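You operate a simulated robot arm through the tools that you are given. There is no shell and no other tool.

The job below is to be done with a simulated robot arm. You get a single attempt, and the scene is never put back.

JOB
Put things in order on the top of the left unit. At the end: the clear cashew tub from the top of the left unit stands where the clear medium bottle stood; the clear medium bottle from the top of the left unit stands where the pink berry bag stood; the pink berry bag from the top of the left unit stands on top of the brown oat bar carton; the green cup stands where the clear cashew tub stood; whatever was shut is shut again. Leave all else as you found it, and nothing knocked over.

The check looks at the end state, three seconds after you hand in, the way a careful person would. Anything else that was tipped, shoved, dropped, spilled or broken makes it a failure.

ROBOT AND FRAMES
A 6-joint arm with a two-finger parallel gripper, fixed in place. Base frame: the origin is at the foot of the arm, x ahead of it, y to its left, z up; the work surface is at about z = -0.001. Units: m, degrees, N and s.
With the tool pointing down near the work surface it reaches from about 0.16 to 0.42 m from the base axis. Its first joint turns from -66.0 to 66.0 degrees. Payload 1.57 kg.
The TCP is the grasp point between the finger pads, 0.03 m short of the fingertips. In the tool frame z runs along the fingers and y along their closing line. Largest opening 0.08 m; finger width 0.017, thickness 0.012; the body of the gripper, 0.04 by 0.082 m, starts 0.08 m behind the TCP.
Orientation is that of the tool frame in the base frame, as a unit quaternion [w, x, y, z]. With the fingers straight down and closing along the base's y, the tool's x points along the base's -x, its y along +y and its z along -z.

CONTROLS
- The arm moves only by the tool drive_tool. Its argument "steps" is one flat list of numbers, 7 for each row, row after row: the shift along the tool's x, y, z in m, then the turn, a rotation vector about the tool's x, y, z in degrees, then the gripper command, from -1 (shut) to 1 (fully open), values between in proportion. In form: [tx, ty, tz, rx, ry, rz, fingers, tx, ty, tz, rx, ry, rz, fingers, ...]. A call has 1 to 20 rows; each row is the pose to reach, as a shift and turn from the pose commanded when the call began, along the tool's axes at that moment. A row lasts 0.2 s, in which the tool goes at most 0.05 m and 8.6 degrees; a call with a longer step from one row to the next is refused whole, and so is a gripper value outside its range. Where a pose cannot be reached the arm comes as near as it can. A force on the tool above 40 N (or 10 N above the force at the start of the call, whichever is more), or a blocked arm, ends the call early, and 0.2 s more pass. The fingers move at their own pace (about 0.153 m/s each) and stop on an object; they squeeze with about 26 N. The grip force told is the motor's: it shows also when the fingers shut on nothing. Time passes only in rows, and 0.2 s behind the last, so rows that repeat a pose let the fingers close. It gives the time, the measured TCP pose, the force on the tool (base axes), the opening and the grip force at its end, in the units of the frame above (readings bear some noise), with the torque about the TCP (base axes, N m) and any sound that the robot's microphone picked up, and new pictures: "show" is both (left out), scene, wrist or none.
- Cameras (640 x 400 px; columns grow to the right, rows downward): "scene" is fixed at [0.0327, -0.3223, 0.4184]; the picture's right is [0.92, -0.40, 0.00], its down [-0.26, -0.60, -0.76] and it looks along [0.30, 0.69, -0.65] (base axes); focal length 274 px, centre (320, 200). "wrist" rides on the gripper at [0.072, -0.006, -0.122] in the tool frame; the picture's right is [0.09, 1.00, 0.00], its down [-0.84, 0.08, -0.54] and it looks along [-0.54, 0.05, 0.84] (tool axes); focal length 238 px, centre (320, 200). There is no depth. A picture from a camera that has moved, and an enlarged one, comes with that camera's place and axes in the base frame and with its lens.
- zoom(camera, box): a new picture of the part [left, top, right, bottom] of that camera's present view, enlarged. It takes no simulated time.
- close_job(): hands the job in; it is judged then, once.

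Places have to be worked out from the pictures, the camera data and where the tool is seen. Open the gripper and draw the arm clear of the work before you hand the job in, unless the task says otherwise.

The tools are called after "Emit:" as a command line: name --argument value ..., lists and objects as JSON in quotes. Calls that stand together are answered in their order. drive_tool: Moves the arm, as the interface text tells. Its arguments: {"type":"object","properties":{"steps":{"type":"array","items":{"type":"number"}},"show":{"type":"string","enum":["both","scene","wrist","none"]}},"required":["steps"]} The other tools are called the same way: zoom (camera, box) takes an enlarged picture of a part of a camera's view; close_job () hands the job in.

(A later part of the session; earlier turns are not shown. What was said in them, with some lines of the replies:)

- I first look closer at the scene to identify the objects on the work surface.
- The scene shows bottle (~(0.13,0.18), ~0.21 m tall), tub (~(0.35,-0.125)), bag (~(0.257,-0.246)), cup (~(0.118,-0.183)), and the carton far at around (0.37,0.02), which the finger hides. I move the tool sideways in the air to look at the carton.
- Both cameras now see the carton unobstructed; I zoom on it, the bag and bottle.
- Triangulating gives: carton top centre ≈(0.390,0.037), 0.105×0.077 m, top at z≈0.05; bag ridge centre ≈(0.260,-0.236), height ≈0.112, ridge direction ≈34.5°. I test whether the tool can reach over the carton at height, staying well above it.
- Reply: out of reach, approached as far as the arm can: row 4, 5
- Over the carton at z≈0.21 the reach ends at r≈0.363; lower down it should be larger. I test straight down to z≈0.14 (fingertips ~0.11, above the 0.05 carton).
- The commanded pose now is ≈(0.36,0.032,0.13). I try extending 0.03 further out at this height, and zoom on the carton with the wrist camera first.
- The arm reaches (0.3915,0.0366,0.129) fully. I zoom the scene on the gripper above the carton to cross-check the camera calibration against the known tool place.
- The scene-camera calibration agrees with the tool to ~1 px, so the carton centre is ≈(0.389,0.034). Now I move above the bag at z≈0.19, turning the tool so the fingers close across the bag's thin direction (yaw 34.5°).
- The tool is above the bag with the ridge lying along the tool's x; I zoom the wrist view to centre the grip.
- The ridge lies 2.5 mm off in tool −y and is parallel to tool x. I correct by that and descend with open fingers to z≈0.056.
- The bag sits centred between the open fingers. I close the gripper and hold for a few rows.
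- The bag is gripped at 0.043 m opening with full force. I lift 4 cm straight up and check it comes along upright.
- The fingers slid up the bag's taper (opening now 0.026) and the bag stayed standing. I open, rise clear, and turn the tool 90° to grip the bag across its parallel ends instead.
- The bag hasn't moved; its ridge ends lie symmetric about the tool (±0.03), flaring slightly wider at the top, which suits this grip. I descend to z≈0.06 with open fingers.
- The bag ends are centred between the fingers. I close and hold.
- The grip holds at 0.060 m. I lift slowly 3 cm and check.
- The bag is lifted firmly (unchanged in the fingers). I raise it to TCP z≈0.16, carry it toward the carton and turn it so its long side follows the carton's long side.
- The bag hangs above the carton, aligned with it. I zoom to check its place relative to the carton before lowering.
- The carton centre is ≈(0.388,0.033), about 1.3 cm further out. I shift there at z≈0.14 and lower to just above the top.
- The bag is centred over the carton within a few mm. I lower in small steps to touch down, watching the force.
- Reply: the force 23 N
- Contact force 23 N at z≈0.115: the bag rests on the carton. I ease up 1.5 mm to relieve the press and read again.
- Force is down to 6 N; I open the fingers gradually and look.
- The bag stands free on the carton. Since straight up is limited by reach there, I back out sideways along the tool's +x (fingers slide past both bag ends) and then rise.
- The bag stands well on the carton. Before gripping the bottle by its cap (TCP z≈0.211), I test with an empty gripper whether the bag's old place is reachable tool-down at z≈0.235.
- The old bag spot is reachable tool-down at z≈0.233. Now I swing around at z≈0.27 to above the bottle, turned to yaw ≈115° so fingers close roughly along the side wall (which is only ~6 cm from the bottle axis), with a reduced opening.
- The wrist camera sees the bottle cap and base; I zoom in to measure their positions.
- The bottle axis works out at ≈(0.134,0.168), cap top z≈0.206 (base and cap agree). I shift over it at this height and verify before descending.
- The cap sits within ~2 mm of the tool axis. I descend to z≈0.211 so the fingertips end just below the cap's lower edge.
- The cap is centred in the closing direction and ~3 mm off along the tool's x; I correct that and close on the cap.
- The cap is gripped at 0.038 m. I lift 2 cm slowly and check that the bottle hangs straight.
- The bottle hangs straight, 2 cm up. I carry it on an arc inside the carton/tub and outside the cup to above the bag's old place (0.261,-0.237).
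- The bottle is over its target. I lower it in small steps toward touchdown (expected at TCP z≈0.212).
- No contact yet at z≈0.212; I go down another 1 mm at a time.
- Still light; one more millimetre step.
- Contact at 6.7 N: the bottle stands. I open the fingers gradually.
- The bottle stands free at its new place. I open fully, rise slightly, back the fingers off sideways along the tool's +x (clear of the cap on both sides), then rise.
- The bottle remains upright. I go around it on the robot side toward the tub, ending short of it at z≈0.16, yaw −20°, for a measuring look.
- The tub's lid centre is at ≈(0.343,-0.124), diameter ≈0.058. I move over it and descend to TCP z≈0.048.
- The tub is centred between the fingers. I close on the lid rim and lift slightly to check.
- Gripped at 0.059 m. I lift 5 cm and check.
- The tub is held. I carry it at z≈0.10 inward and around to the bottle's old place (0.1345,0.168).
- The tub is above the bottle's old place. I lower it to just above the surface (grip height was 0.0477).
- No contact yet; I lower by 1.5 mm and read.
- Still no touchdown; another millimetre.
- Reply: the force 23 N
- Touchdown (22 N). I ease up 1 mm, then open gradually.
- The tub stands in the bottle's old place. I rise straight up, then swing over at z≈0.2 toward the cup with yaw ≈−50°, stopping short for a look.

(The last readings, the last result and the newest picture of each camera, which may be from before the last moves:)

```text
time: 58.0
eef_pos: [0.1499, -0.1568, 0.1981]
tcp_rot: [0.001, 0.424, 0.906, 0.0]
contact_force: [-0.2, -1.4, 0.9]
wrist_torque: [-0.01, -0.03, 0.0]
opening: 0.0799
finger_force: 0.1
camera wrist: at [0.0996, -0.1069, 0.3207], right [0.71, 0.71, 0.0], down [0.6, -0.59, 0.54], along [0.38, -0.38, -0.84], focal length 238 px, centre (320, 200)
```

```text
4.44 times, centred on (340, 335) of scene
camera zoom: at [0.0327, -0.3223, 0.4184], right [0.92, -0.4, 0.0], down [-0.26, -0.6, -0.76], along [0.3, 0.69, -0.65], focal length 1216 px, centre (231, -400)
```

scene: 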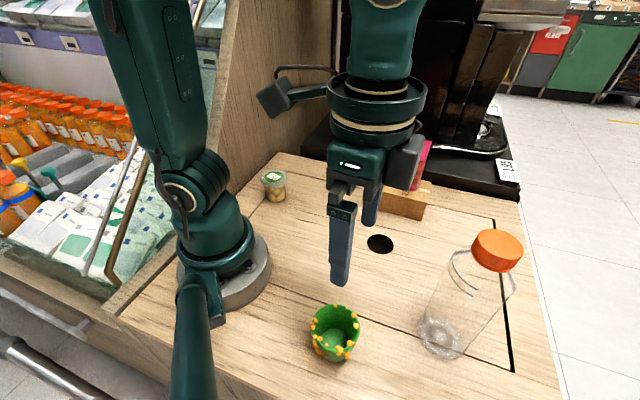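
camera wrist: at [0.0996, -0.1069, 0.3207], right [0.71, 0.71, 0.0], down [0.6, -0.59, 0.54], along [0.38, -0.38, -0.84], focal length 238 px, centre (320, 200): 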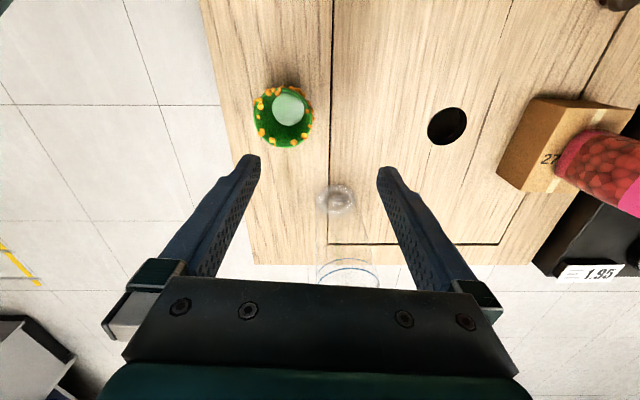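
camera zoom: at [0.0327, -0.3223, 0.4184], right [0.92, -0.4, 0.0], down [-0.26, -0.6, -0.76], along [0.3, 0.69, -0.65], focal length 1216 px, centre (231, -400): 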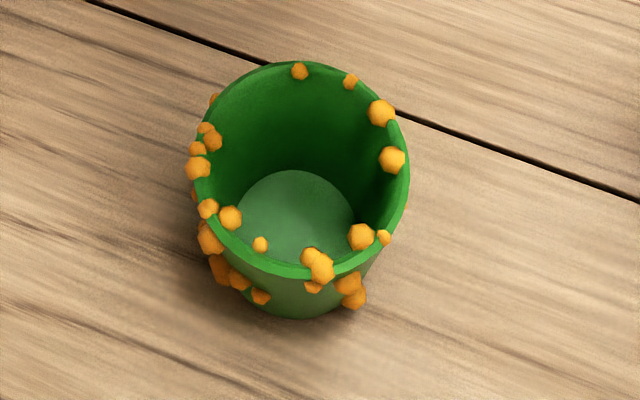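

The cup (axis ≈(0.117,-0.180), rim diameter ≈0.063, height ≈0.058) carries orange lumps around most of its rim. I go above it at z≈0.15 and turn to yaw ≈−100° to see which closing direction is freest.

Emit:
drive_tool --steps '[0.002, -0.02, 0.02, 0, 0, 8, 1, 0.003, -0.04, 0.04, 0, 0, 16, 1, 0.003, -0.04, 0.05, 0, 0, 24, 1, 0.003, -0.04, 0.05, 0, 0, 32, 1, 0.003, -0.04, 0.05, 0, 0, 40, 1, 0.003, -0.04, 0.05, 0, 0, 48, 1, 0.003, -0.04, 0.05, 0, 0, 50, 1, 0.003, -0.04, 0.05, 0, 0, 50, 1]'

Emit:
zoom --camera "wrist" --box '[240, 60, 400, 180]'

Emit:
zoom --camera "scene" --box '[270, 260, 400, 380]'

```text
time: 59.8
eef_pos: [0.1171, -0.1788, 0.1486]
tcp_rot: [0.001, 0.767, 0.642, 0.0]
contact_force: [0.0, 0.1, -0.2]
wrist_torque: [0.01, 0.03, 0.03]
opening: 0.08
finger_force: 0.0
camera wrist: at [0.124, -0.1094, 0.2703], right [1.0, -0.08, 0.0], down [-0.07, -0.84, 0.54], along [-0.05, -0.54, -0.84], focal length 238 px, centre (320, 200)
```

scene: 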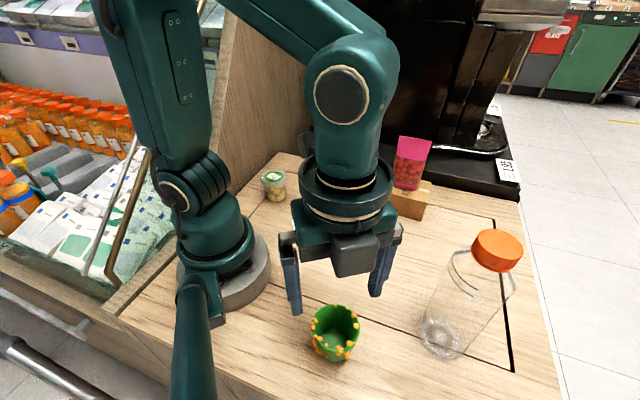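
wrist: 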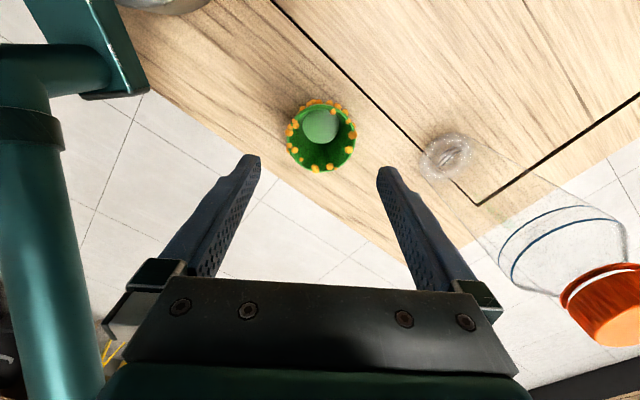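

```text
3.33 times, centred on (320, 120) of wrist
camera zoom: at [0.124, -0.1094, 0.2703], right [1.0, -0.08, 0.0], down [-0.07, -0.84, 0.54], along [-0.05, -0.54, -0.84], focal length 794 px, centre (320, 467)
```

zoom: 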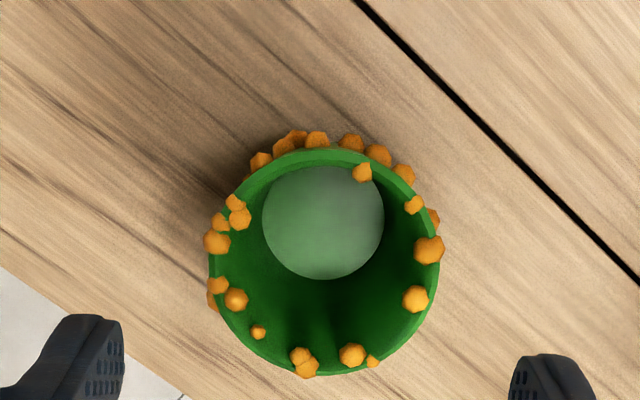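

```text
3.33 times, centred on (335, 320) of scene
camera zoom: at [0.0327, -0.3223, 0.4184], right [0.92, -0.4, 0.0], down [-0.26, -0.6, -0.76], along [0.3, 0.69, -0.65], focal length 912 px, centre (270, -200)
```

zoom: 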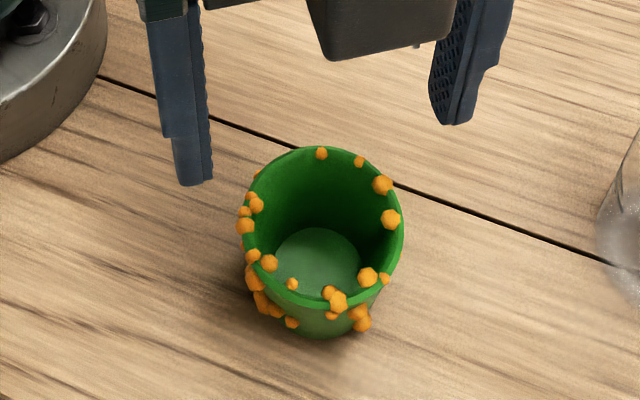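

With yaw −100° two rim lumps face each other along the closing line (total width ≈0.066, clearance ≈7 mm per side) and the cup is centred. I shift 4 mm in tool x and descend to z≈0.046.

Emit:
drive_tool --steps '[0.004, 0.0, 0.03, 0, 0, 0, 1, 0.004, 0.0, 0.055, 0, 0, 0, 1, 0.004, 0.0, 0.075, 0, 0, 0, 1, 0.004, 0.0, 0.09, 0, 0, 0, 1, 0.004, 0.0, 0.1026, 0, 0, 0, 1, 0.004, 0.0, 0.1026, 0, 0, 0, 1]'

Emit:
zoom --camera "wrist" --box '[220, 90, 420, 260]'

Emit:
zoom --camera "scene" --box '[270, 260, 400, 380]'

```text
time: 61.2
eef_pos: [0.1174, -0.1754, 0.0437]
tcp_rot: [0.0, 0.766, 0.643, 0.0]
contact_force: [0.2, -0.3, 0.4]
wrist_torque: [-0.01, 0.0, -0.01]
opening: 0.0801
finger_force: 0.2
camera wrist: at [0.1248, -0.1055, 0.1662], right [1.0, -0.08, 0.0], down [-0.07, -0.84, 0.54], along [-0.04, -0.54, -0.84], focal length 238 px, centre (320, 200)
```

scene: 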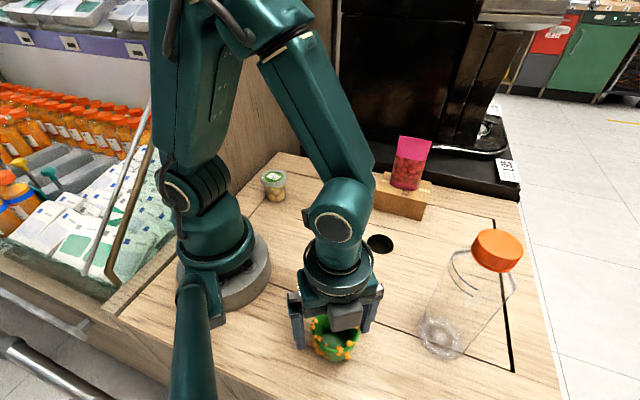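
wrist: 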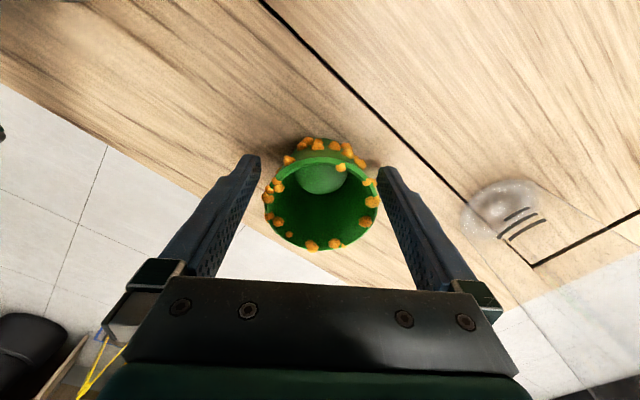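

```text
2.35 times, centred on (320, 175) of wrist
camera zoom: at [0.1248, -0.1055, 0.1662], right [1.0, -0.08, 0.0], down [-0.07, -0.84, 0.54], along [-0.04, -0.54, -0.84], focal length 561 px, centre (320, 259)
```

zoom: 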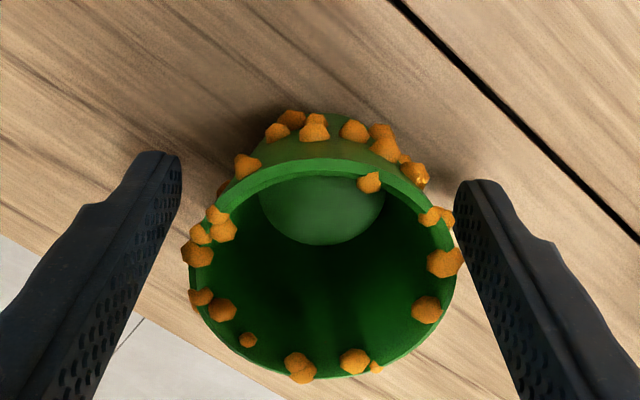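

```text
3.33 times, centred on (335, 320) of scene
camera zoom: at [0.0327, -0.3223, 0.4184], right [0.92, -0.4, 0.0], down [-0.26, -0.6, -0.76], along [0.3, 0.69, -0.65], focal length 912 px, centre (270, -200)
```

zoom: 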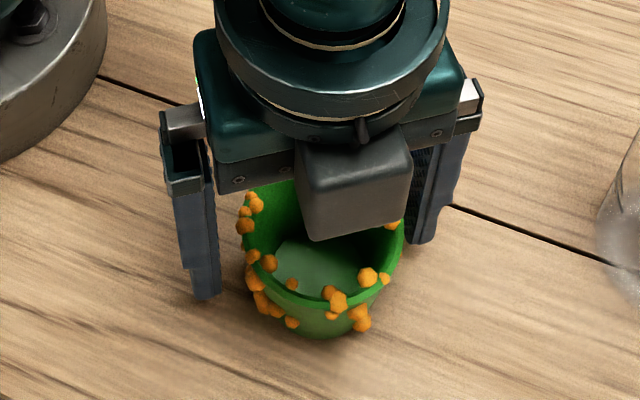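

The cup is between the fingers with ~6–9 mm clearance. I nudge 1.3 mm in tool y to centre and close gradually.

Emit:
drive_tool --steps '[0, 0.0013, 0, 0, 0, 0, 1, 0, 0.0013, 0, 0, 0, 0, 0.75, 0, 0.0013, 0, 0, 0, 0, 0.6, 0, 0.0013, 0, 0, 0, 0, -1, 0, 0.0013, 0, 0, 0, 0, -1]'

Emit:
zoom --camera "wrist" --box '[220, 90, 420, 260]'

Emit:
zoom --camera "scene" --box '[270, 260, 400, 380]'

```text
time: 62.4
eef_pos: [0.1181, -0.1768, 0.0434]
tcp_rot: [0.0, 0.765, 0.643, -0.001]
contact_force: [0.4, 0.6, 2.3]
wrist_torque: [0.01, -0.05, 0.01]
opening: 0.0609
finger_force: 26.1
camera wrist: at [0.1261, -0.1059, 0.1668], right [1.0, -0.08, 0.0], down [-0.07, -0.84, 0.54], along [-0.04, -0.54, -0.84], focal length 238 px, centre (320, 200)
```

scene: 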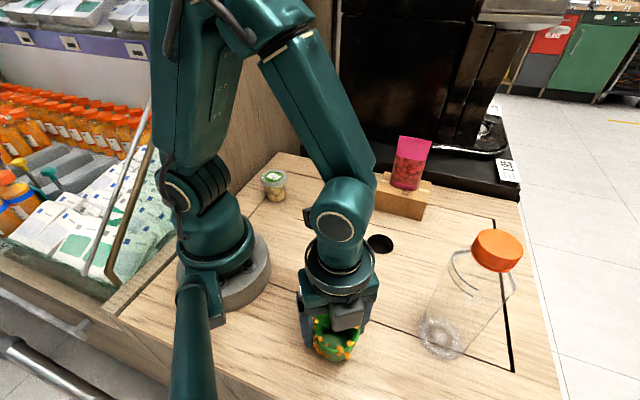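
wrist: 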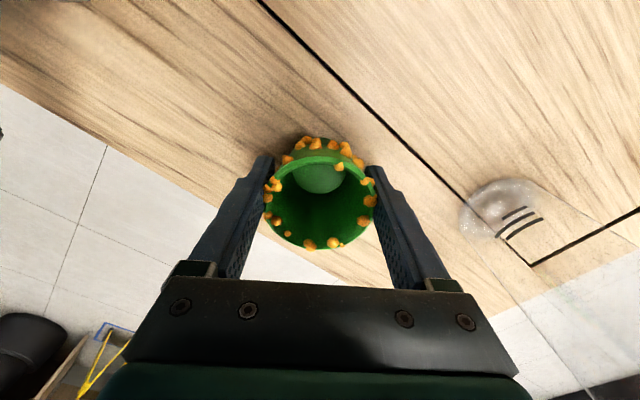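

```text
2.35 times, centred on (320, 175) of wrist
camera zoom: at [0.1261, -0.1059, 0.1668], right [1.0, -0.08, 0.0], down [-0.07, -0.84, 0.54], along [-0.04, -0.54, -0.84], focal length 561 px, centre (320, 259)
```

zoom: 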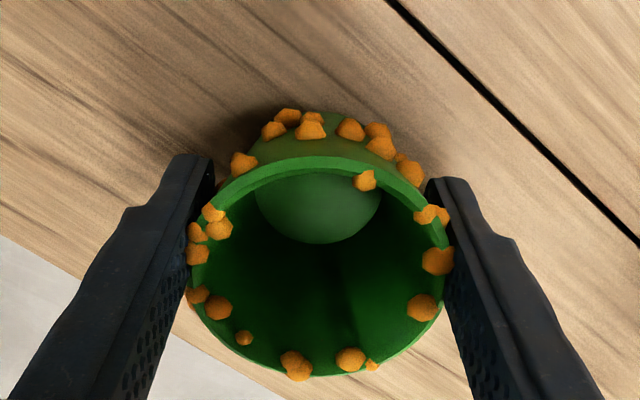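

```text
3.33 times, centred on (335, 320) of scene
camera zoom: at [0.0327, -0.3223, 0.4184], right [0.92, -0.4, 0.0], down [-0.26, -0.6, -0.76], along [0.3, 0.69, -0.65], focal length 912 px, centre (270, -200)
```

zoom: 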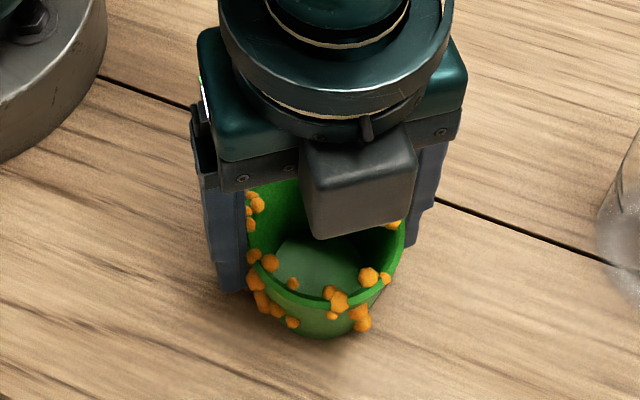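

Gripped at 0.061 m. I lift 5 cm slowly and check the cup hangs upright.

Emit:
drive_tool --steps '[0, 0, -0.004, 0, 0, 0, -1, 0, 0, -0.012, 0, 0, 0, -1, 0, 0, -0.03, 0, 0, 0, -1, 0, 0, -0.055, 0, 0, 0, -1, 0, 0, -0.055, 0, 0, 0, -1]'

Emit:
zoom --camera "scene" --box '[270, 240, 400, 360]'

```text
time: 63.6
eef_pos: [0.1158, -0.1766, 0.1008]
tcp_rot: [0.0, 0.766, 0.643, 0.0]
contact_force: [-0.6, 0.3, -0.4]
wrist_torque: [0.01, -0.01, 0.02]
opening: 0.0608
finger_force: 25.6
camera wrist: at [0.1241, -0.1058, 0.2232], right [1.0, -0.08, 0.0], down [-0.07, -0.84, 0.54], along [-0.04, -0.54, -0.84], focal length 238 px, centre (320, 200)
```

scene: 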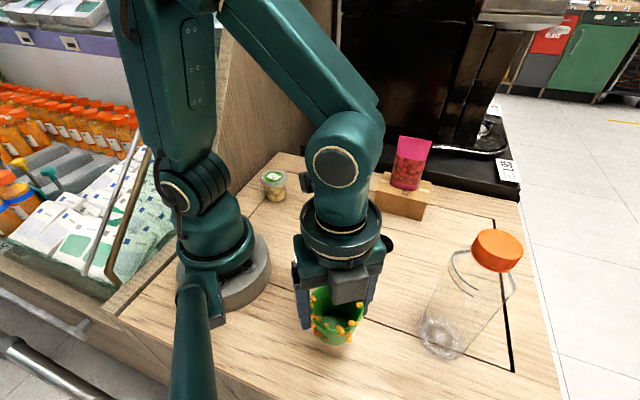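
wrist: 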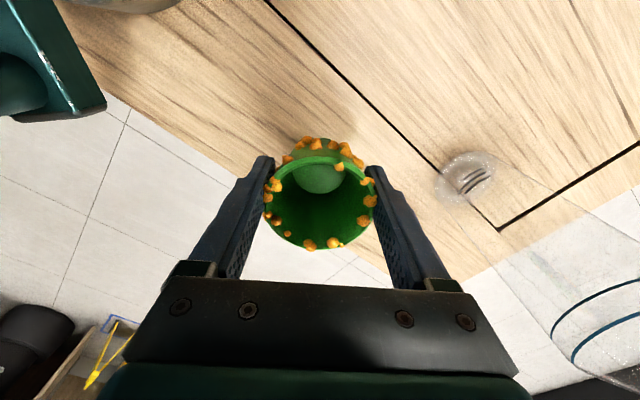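

```text
3.33 times, centred on (335, 300) of scene
camera zoom: at [0.0327, -0.3223, 0.4184], right [0.92, -0.4, 0.0], down [-0.26, -0.6, -0.76], along [0.3, 0.69, -0.65], focal length 912 px, centre (270, -133)
```

zoom: 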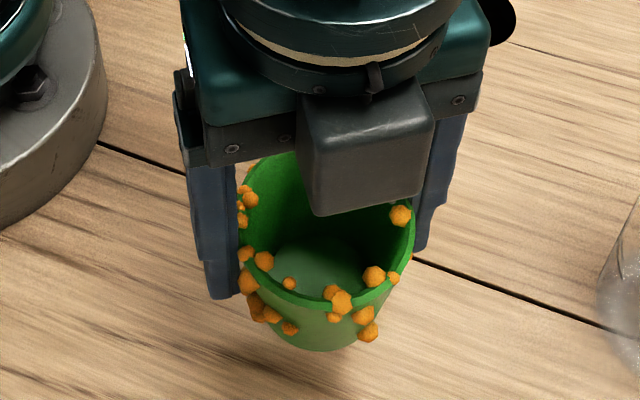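

The cup is held upright. I carry it at z≈0.10 inside of the bottle to above the tub's old place (0.343,-0.124), turning to yaw −20° on the way.

Emit:
drive_tool --steps '[0.0205, 0.0202, 0, 0, 0, -8, -1, 0.0503, 0.0455, 0, 0, 0, -16, -1, 0.0761, 0.0765, 0, 0, 0, -24, -1, 0.0919, 0.1093, 0, 0, 0, -32, -1, 0.103, 0.1428, 0, 0, 0, -40, -1, 0.103, 0.1428, 0, 0, 0, -48, -1, 0.103, 0.1428, 0, 0, 0, -56, -1, 0.103, 0.1428, 0, 0, 0, -64, -1, 0.103, 0.1428, 0, 0, 0, -72, -1, 0.1012, 0.1787, 0, 0, 0, -80, -1, 0.0911, 0.214, 0, 0, 0, -80, -1, 0.0911, 0.214, 0, 0, 0, -80, -1]'

```text
time: 66.2
eef_pos: [0.3463, -0.1246, 0.0994]
tcp_rot: [0.0, 0.174, 0.985, -0.001]
contact_force: [-0.6, 0.8, -1.0]
wrist_torque: [-0.04, 0.0, 0.0]
opening: 0.0608
finger_force: 25.6
camera wrist: at [0.2786, -0.1076, 0.2213], right [0.25, 0.97, 0.0], down [0.81, -0.21, 0.54], along [0.52, -0.14, -0.84], focal length 238 px, centre (320, 200)
```

scene: 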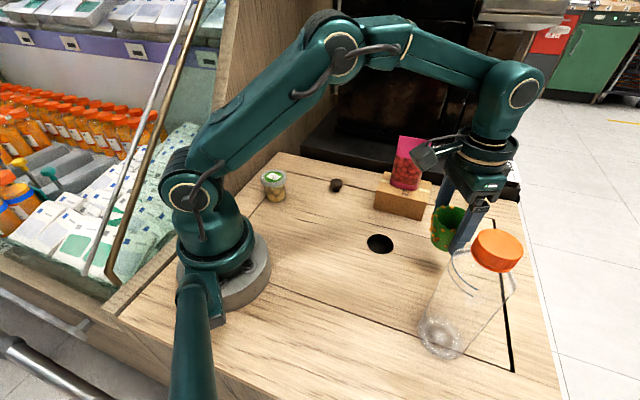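
wrist: 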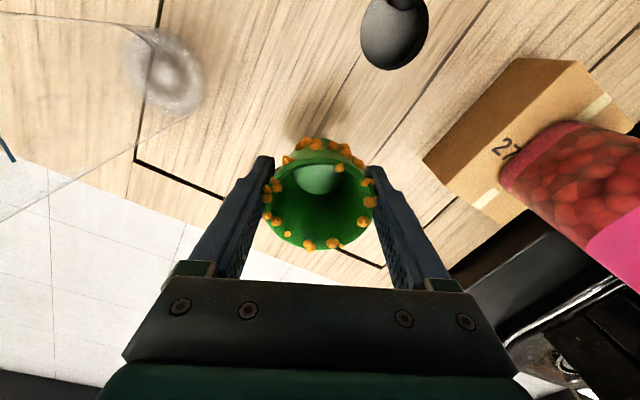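

The cup is above the target; I shift 2 mm and lower it to just above the surface (grip height was ≈0.0435).

Emit:
drive_tool --steps '[0.002, 0, 0.02, 0, 0, 0, -1, 0.002, 0, 0.04, 0, 0, 0, -1, 0.002, 0, 0.049, 0, 0, 0, -1, 0.002, 0, 0.052, 0, 0, 0, -1, 0.002, 0, 0.052, 0, 0, 0, -1]' --show "scene"

```text
time: 67.4
eef_pos: [0.3438, -0.1222, 0.0488]
tcp_rot: [0.0, 0.173, 0.985, 0.0]
contact_force: [-0.4, 0.0, 0.1]
wrist_torque: [0.02, -0.01, -0.02]
opening: 0.0609
finger_force: 26.2
```

scene: 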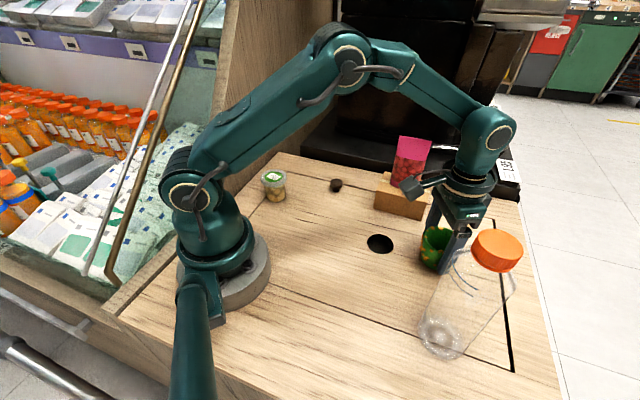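

No contact yet; stepping down 2 mm.

Emit:
drive_tool --steps '[0, 0, 0.001, 0, 0, 0, -1, 0, 0, 0.002, 0, 0, 0, -1, 0, 0, 0.002, 0, 0, 0, -1]' --show "none"

```text
time: 68.2
eef_pos: [0.3441, -0.1227, 0.0457]
tcp_rot: [0.0, 0.174, 0.985, 0.001]
contact_force: [-0.7, 0.8, 0.3]
wrist_torque: [0.0, 0.02, 0.0]
opening: 0.0606
finger_force: 25.7
```

Emit:
drive_tool --steps '[0, 0, 0.001, 0, 0, 0, -1, 0, 0, 0.001, 0, 0, 0, -1]' --show "none"

```text
time: 68.8
eef_pos: [0.3445, -0.1228, 0.0456]
tcp_rot: [0.0, 0.174, 0.985, -0.001]
contact_force: [-0.4, 0.6, -0.7]
wrist_torque: [0.02, -0.02, 0.03]
opening: 0.0606
finger_force: 26.4
```

Still free; another millimetre.

Emit:
drive_tool --steps '[0, 0, 0.001, 0, 0, 0, -1, 0, 0, 0.001, 0, 0, 0, -1]' --show "none"

```text
time: 69.4
eef_pos: [0.3432, -0.1227, 0.0449]
tcp_rot: [-0.001, 0.174, 0.985, -0.001]
contact_force: [0.6, -0.1, -0.3]
wrist_torque: [-0.01, -0.02, -0.04]
opening: 0.0605
finger_force: 26.5
```

Emit:
drive_tool --steps '[0, 0, 0.001, 0, 0, 0, -1, 0, 0, 0.001, 0, 0, 0, -1]' --show "wrist"

```text
time: 70.0
eef_pos: [0.3442, -0.1219, 0.0433]
tcp_rot: [0.001, 0.174, 0.985, -0.001]
contact_force: [-2.9, -2.3, 11.1]
wrist_torque: [-0.03, 0.09, 0.01]
opening: 0.0608
finger_force: 25.9
camera wrist: at [0.2746, -0.1056, 0.1659], right [0.25, 0.97, 0.0], down [0.81, -0.21, 0.54], along [0.53, -0.14, -0.84], focal length 238 px, centre (320, 200)
```

wrist: 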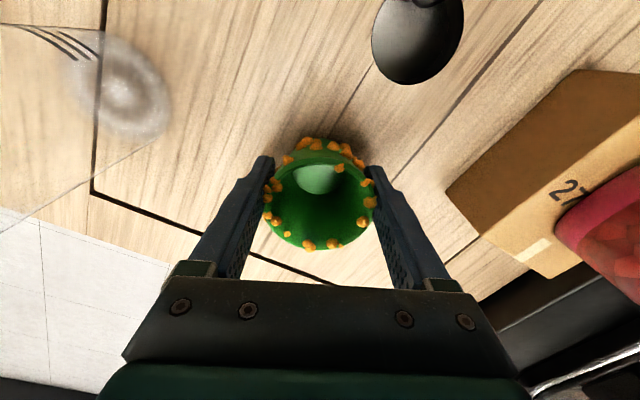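

Touchdown at 11 N. I open gradually and let it settle.

Emit:
drive_tool --steps '[0, 0, 0, 0, 0, 0, 0.55, 0, 0, 0, 0, 0, 0, 0.7, 0, 0, 0, 0, 0, 0, 0.85, 0, 0, 0, 0, 0, 0, 1, 0, 0, 0, 0, 0, 0, 1]'

Emit:
zoom --camera "wrist" --box '[220, 90, 420, 260]'

```text
time: 71.2
eef_pos: [0.3437, -0.1224, 0.0428]
tcp_rot: [-0.001, 0.174, 0.985, 0.0]
contact_force: [0.3, 0.4, -0.2]
wrist_torque: [0.0, -0.03, -0.02]
opening: 0.0799
finger_force: 0.0
camera wrist: at [0.2746, -0.1054, 0.1655], right [0.25, 0.97, 0.0], down [0.81, -0.21, 0.54], along [0.52, -0.14, -0.84], focal length 238 px, centre (320, 200)
```

scene: 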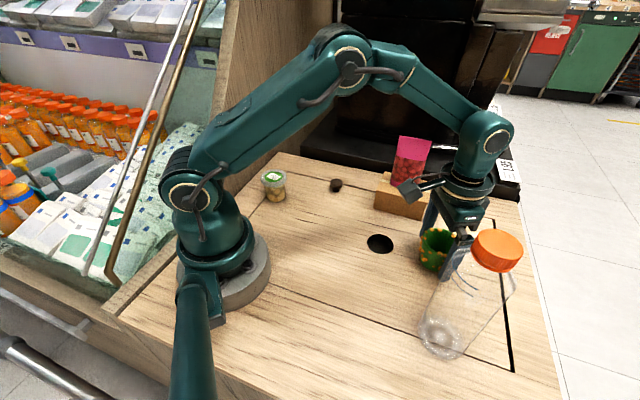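
wrist: 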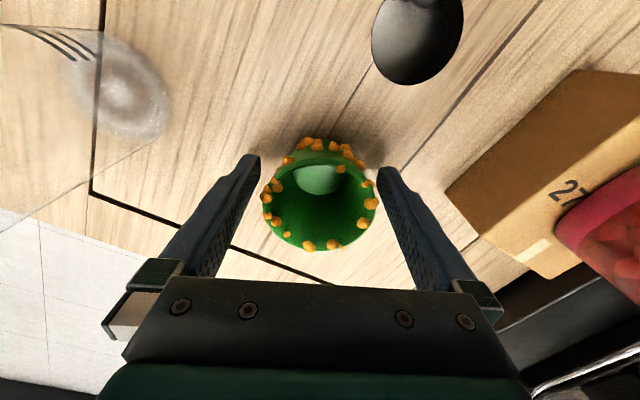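

```text
2.35 times, centred on (320, 175) of wrist
camera zoom: at [0.2746, -0.1054, 0.1655], right [0.25, 0.97, 0.0], down [0.81, -0.21, 0.54], along [0.52, -0.14, -0.84], focal length 561 px, centre (320, 259)
```

zoom: 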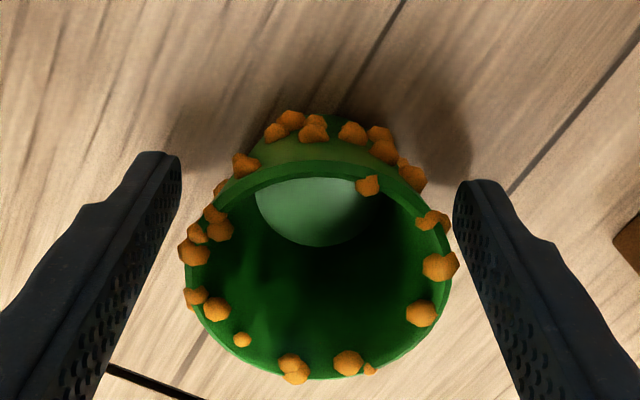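

The cup stands free in the tub's old place. I rise straight up, then draw the arm back inward and high, clear of everything.

Emit:
drive_tool --steps '[0, 0, -0.03, 0, 0, 0, 1, 0, 0, -0.07, 0, 0, 0, 1, 0, 0, -0.11, 0, 0, 0, 1, 0.03, 0, -0.13, 0, 0, 0, 1, 0.07, 0, -0.15, 0, 0, 0, 1, 0.11, 0, -0.17, 0, 0, 0, 1, 0.15, 0, -0.2, 0, 0, 0, 1, 0.15, 0.0, -0.21, 0, 0, 0, 1, 0.15, 0.0, -0.21, 0, 0, 0, 1]'

Emit:
zoom --camera "scene" --box '[370, 120, 550, 370]'

Emit:
zoom --camera "scene" --box '[230, 140, 370, 230]'

```text
time: 73.2
eef_pos: [0.2036, -0.0732, 0.252]
tcp_rot: [0.0, 0.174, 0.985, 0.0]
contact_force: [0.7, 0.1, -1.2]
wrist_torque: [-0.01, -0.02, 0.01]
opening: 0.0799
finger_force: 0.0
camera wrist: at [0.1356, -0.0564, 0.3741], right [0.25, 0.97, 0.0], down [0.81, -0.21, 0.54], along [0.52, -0.14, -0.84], focal length 238 px, centre (320, 200)
```

scene: 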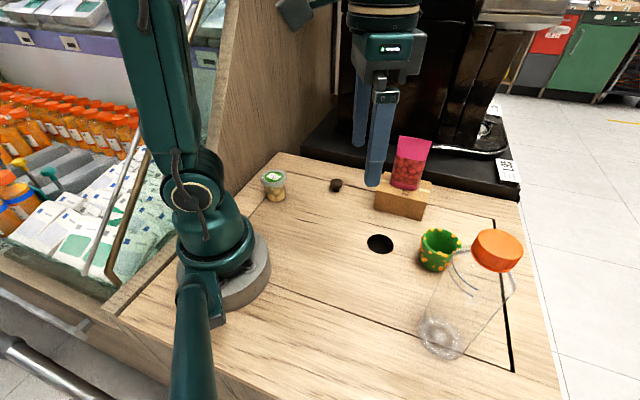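
wrist: 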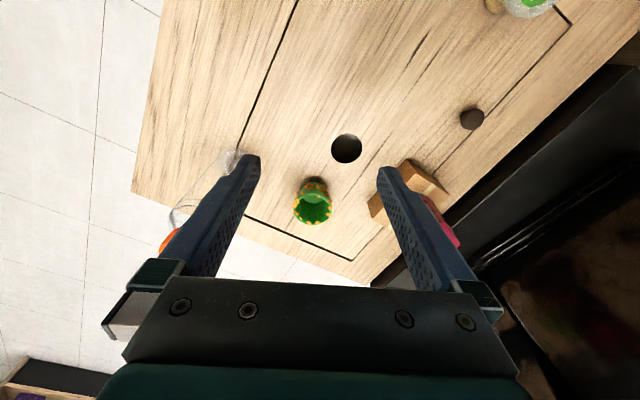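

```text
1.60 times, centred on (460, 245) of scene
camera zoom: at [0.0327, -0.3223, 0.4184], right [0.92, -0.4, 0.0], down [-0.26, -0.6, -0.76], along [0.3, 0.69, -0.65], focal length 438 px, centre (96, 128)
```

zoom: 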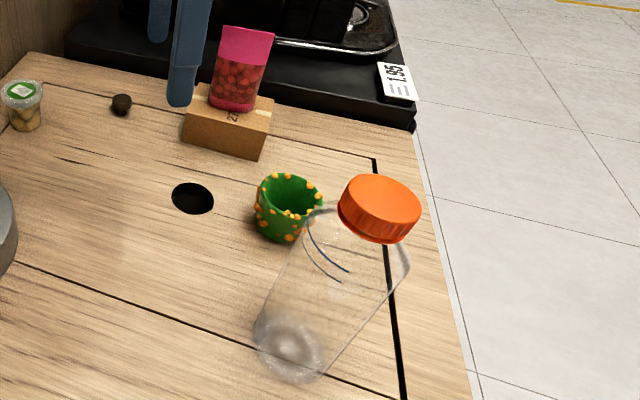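

```text
4.44 times, centred on (300, 185) of scene
camera zoom: at [0.0327, -0.3223, 0.4184], right [0.92, -0.4, 0.0], down [-0.26, -0.6, -0.76], along [0.3, 0.69, -0.65], focal length 1216 px, centre (409, 267)
```

zoom: 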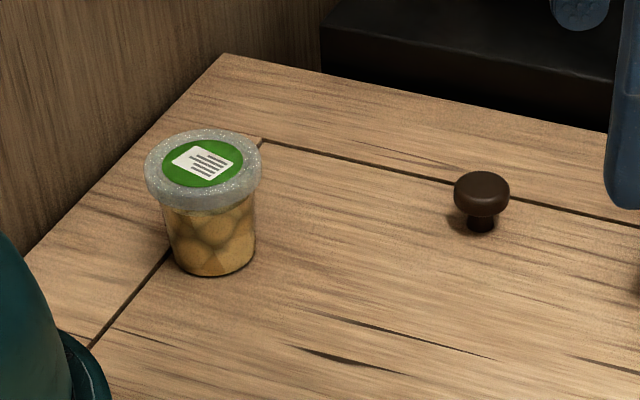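

Everything stands in place: tub at the bottle's spot, bottle at the bag's spot, bag upright on the unmoved carton, cup at the tub's spot, the knob and panel untouched, and the open gripper is clear. I hand the job in.

Emit:
close_job

```text
The job is handed in.
```

I finished the rearrangement and handed the job in. In the last camera views everything stood upright and in place.

- **Cashew tub:** it stands where the medium bottle stood, within a few millimetres.
- **Medium bottle:** it stands where the berry bag stood.
- **Berry bag:** it stands upright near the centre of the oat bar carton. My first grip slid up the bag without moving it, so I took it again by its ends. The carton did not move.
- **Green cup:** it stands where the tub stood.

I opened nothing, so there was nothing to shut again. The knob and panel look untouched, nothing was knocked over, and the gripper is open and drawn back above the work.
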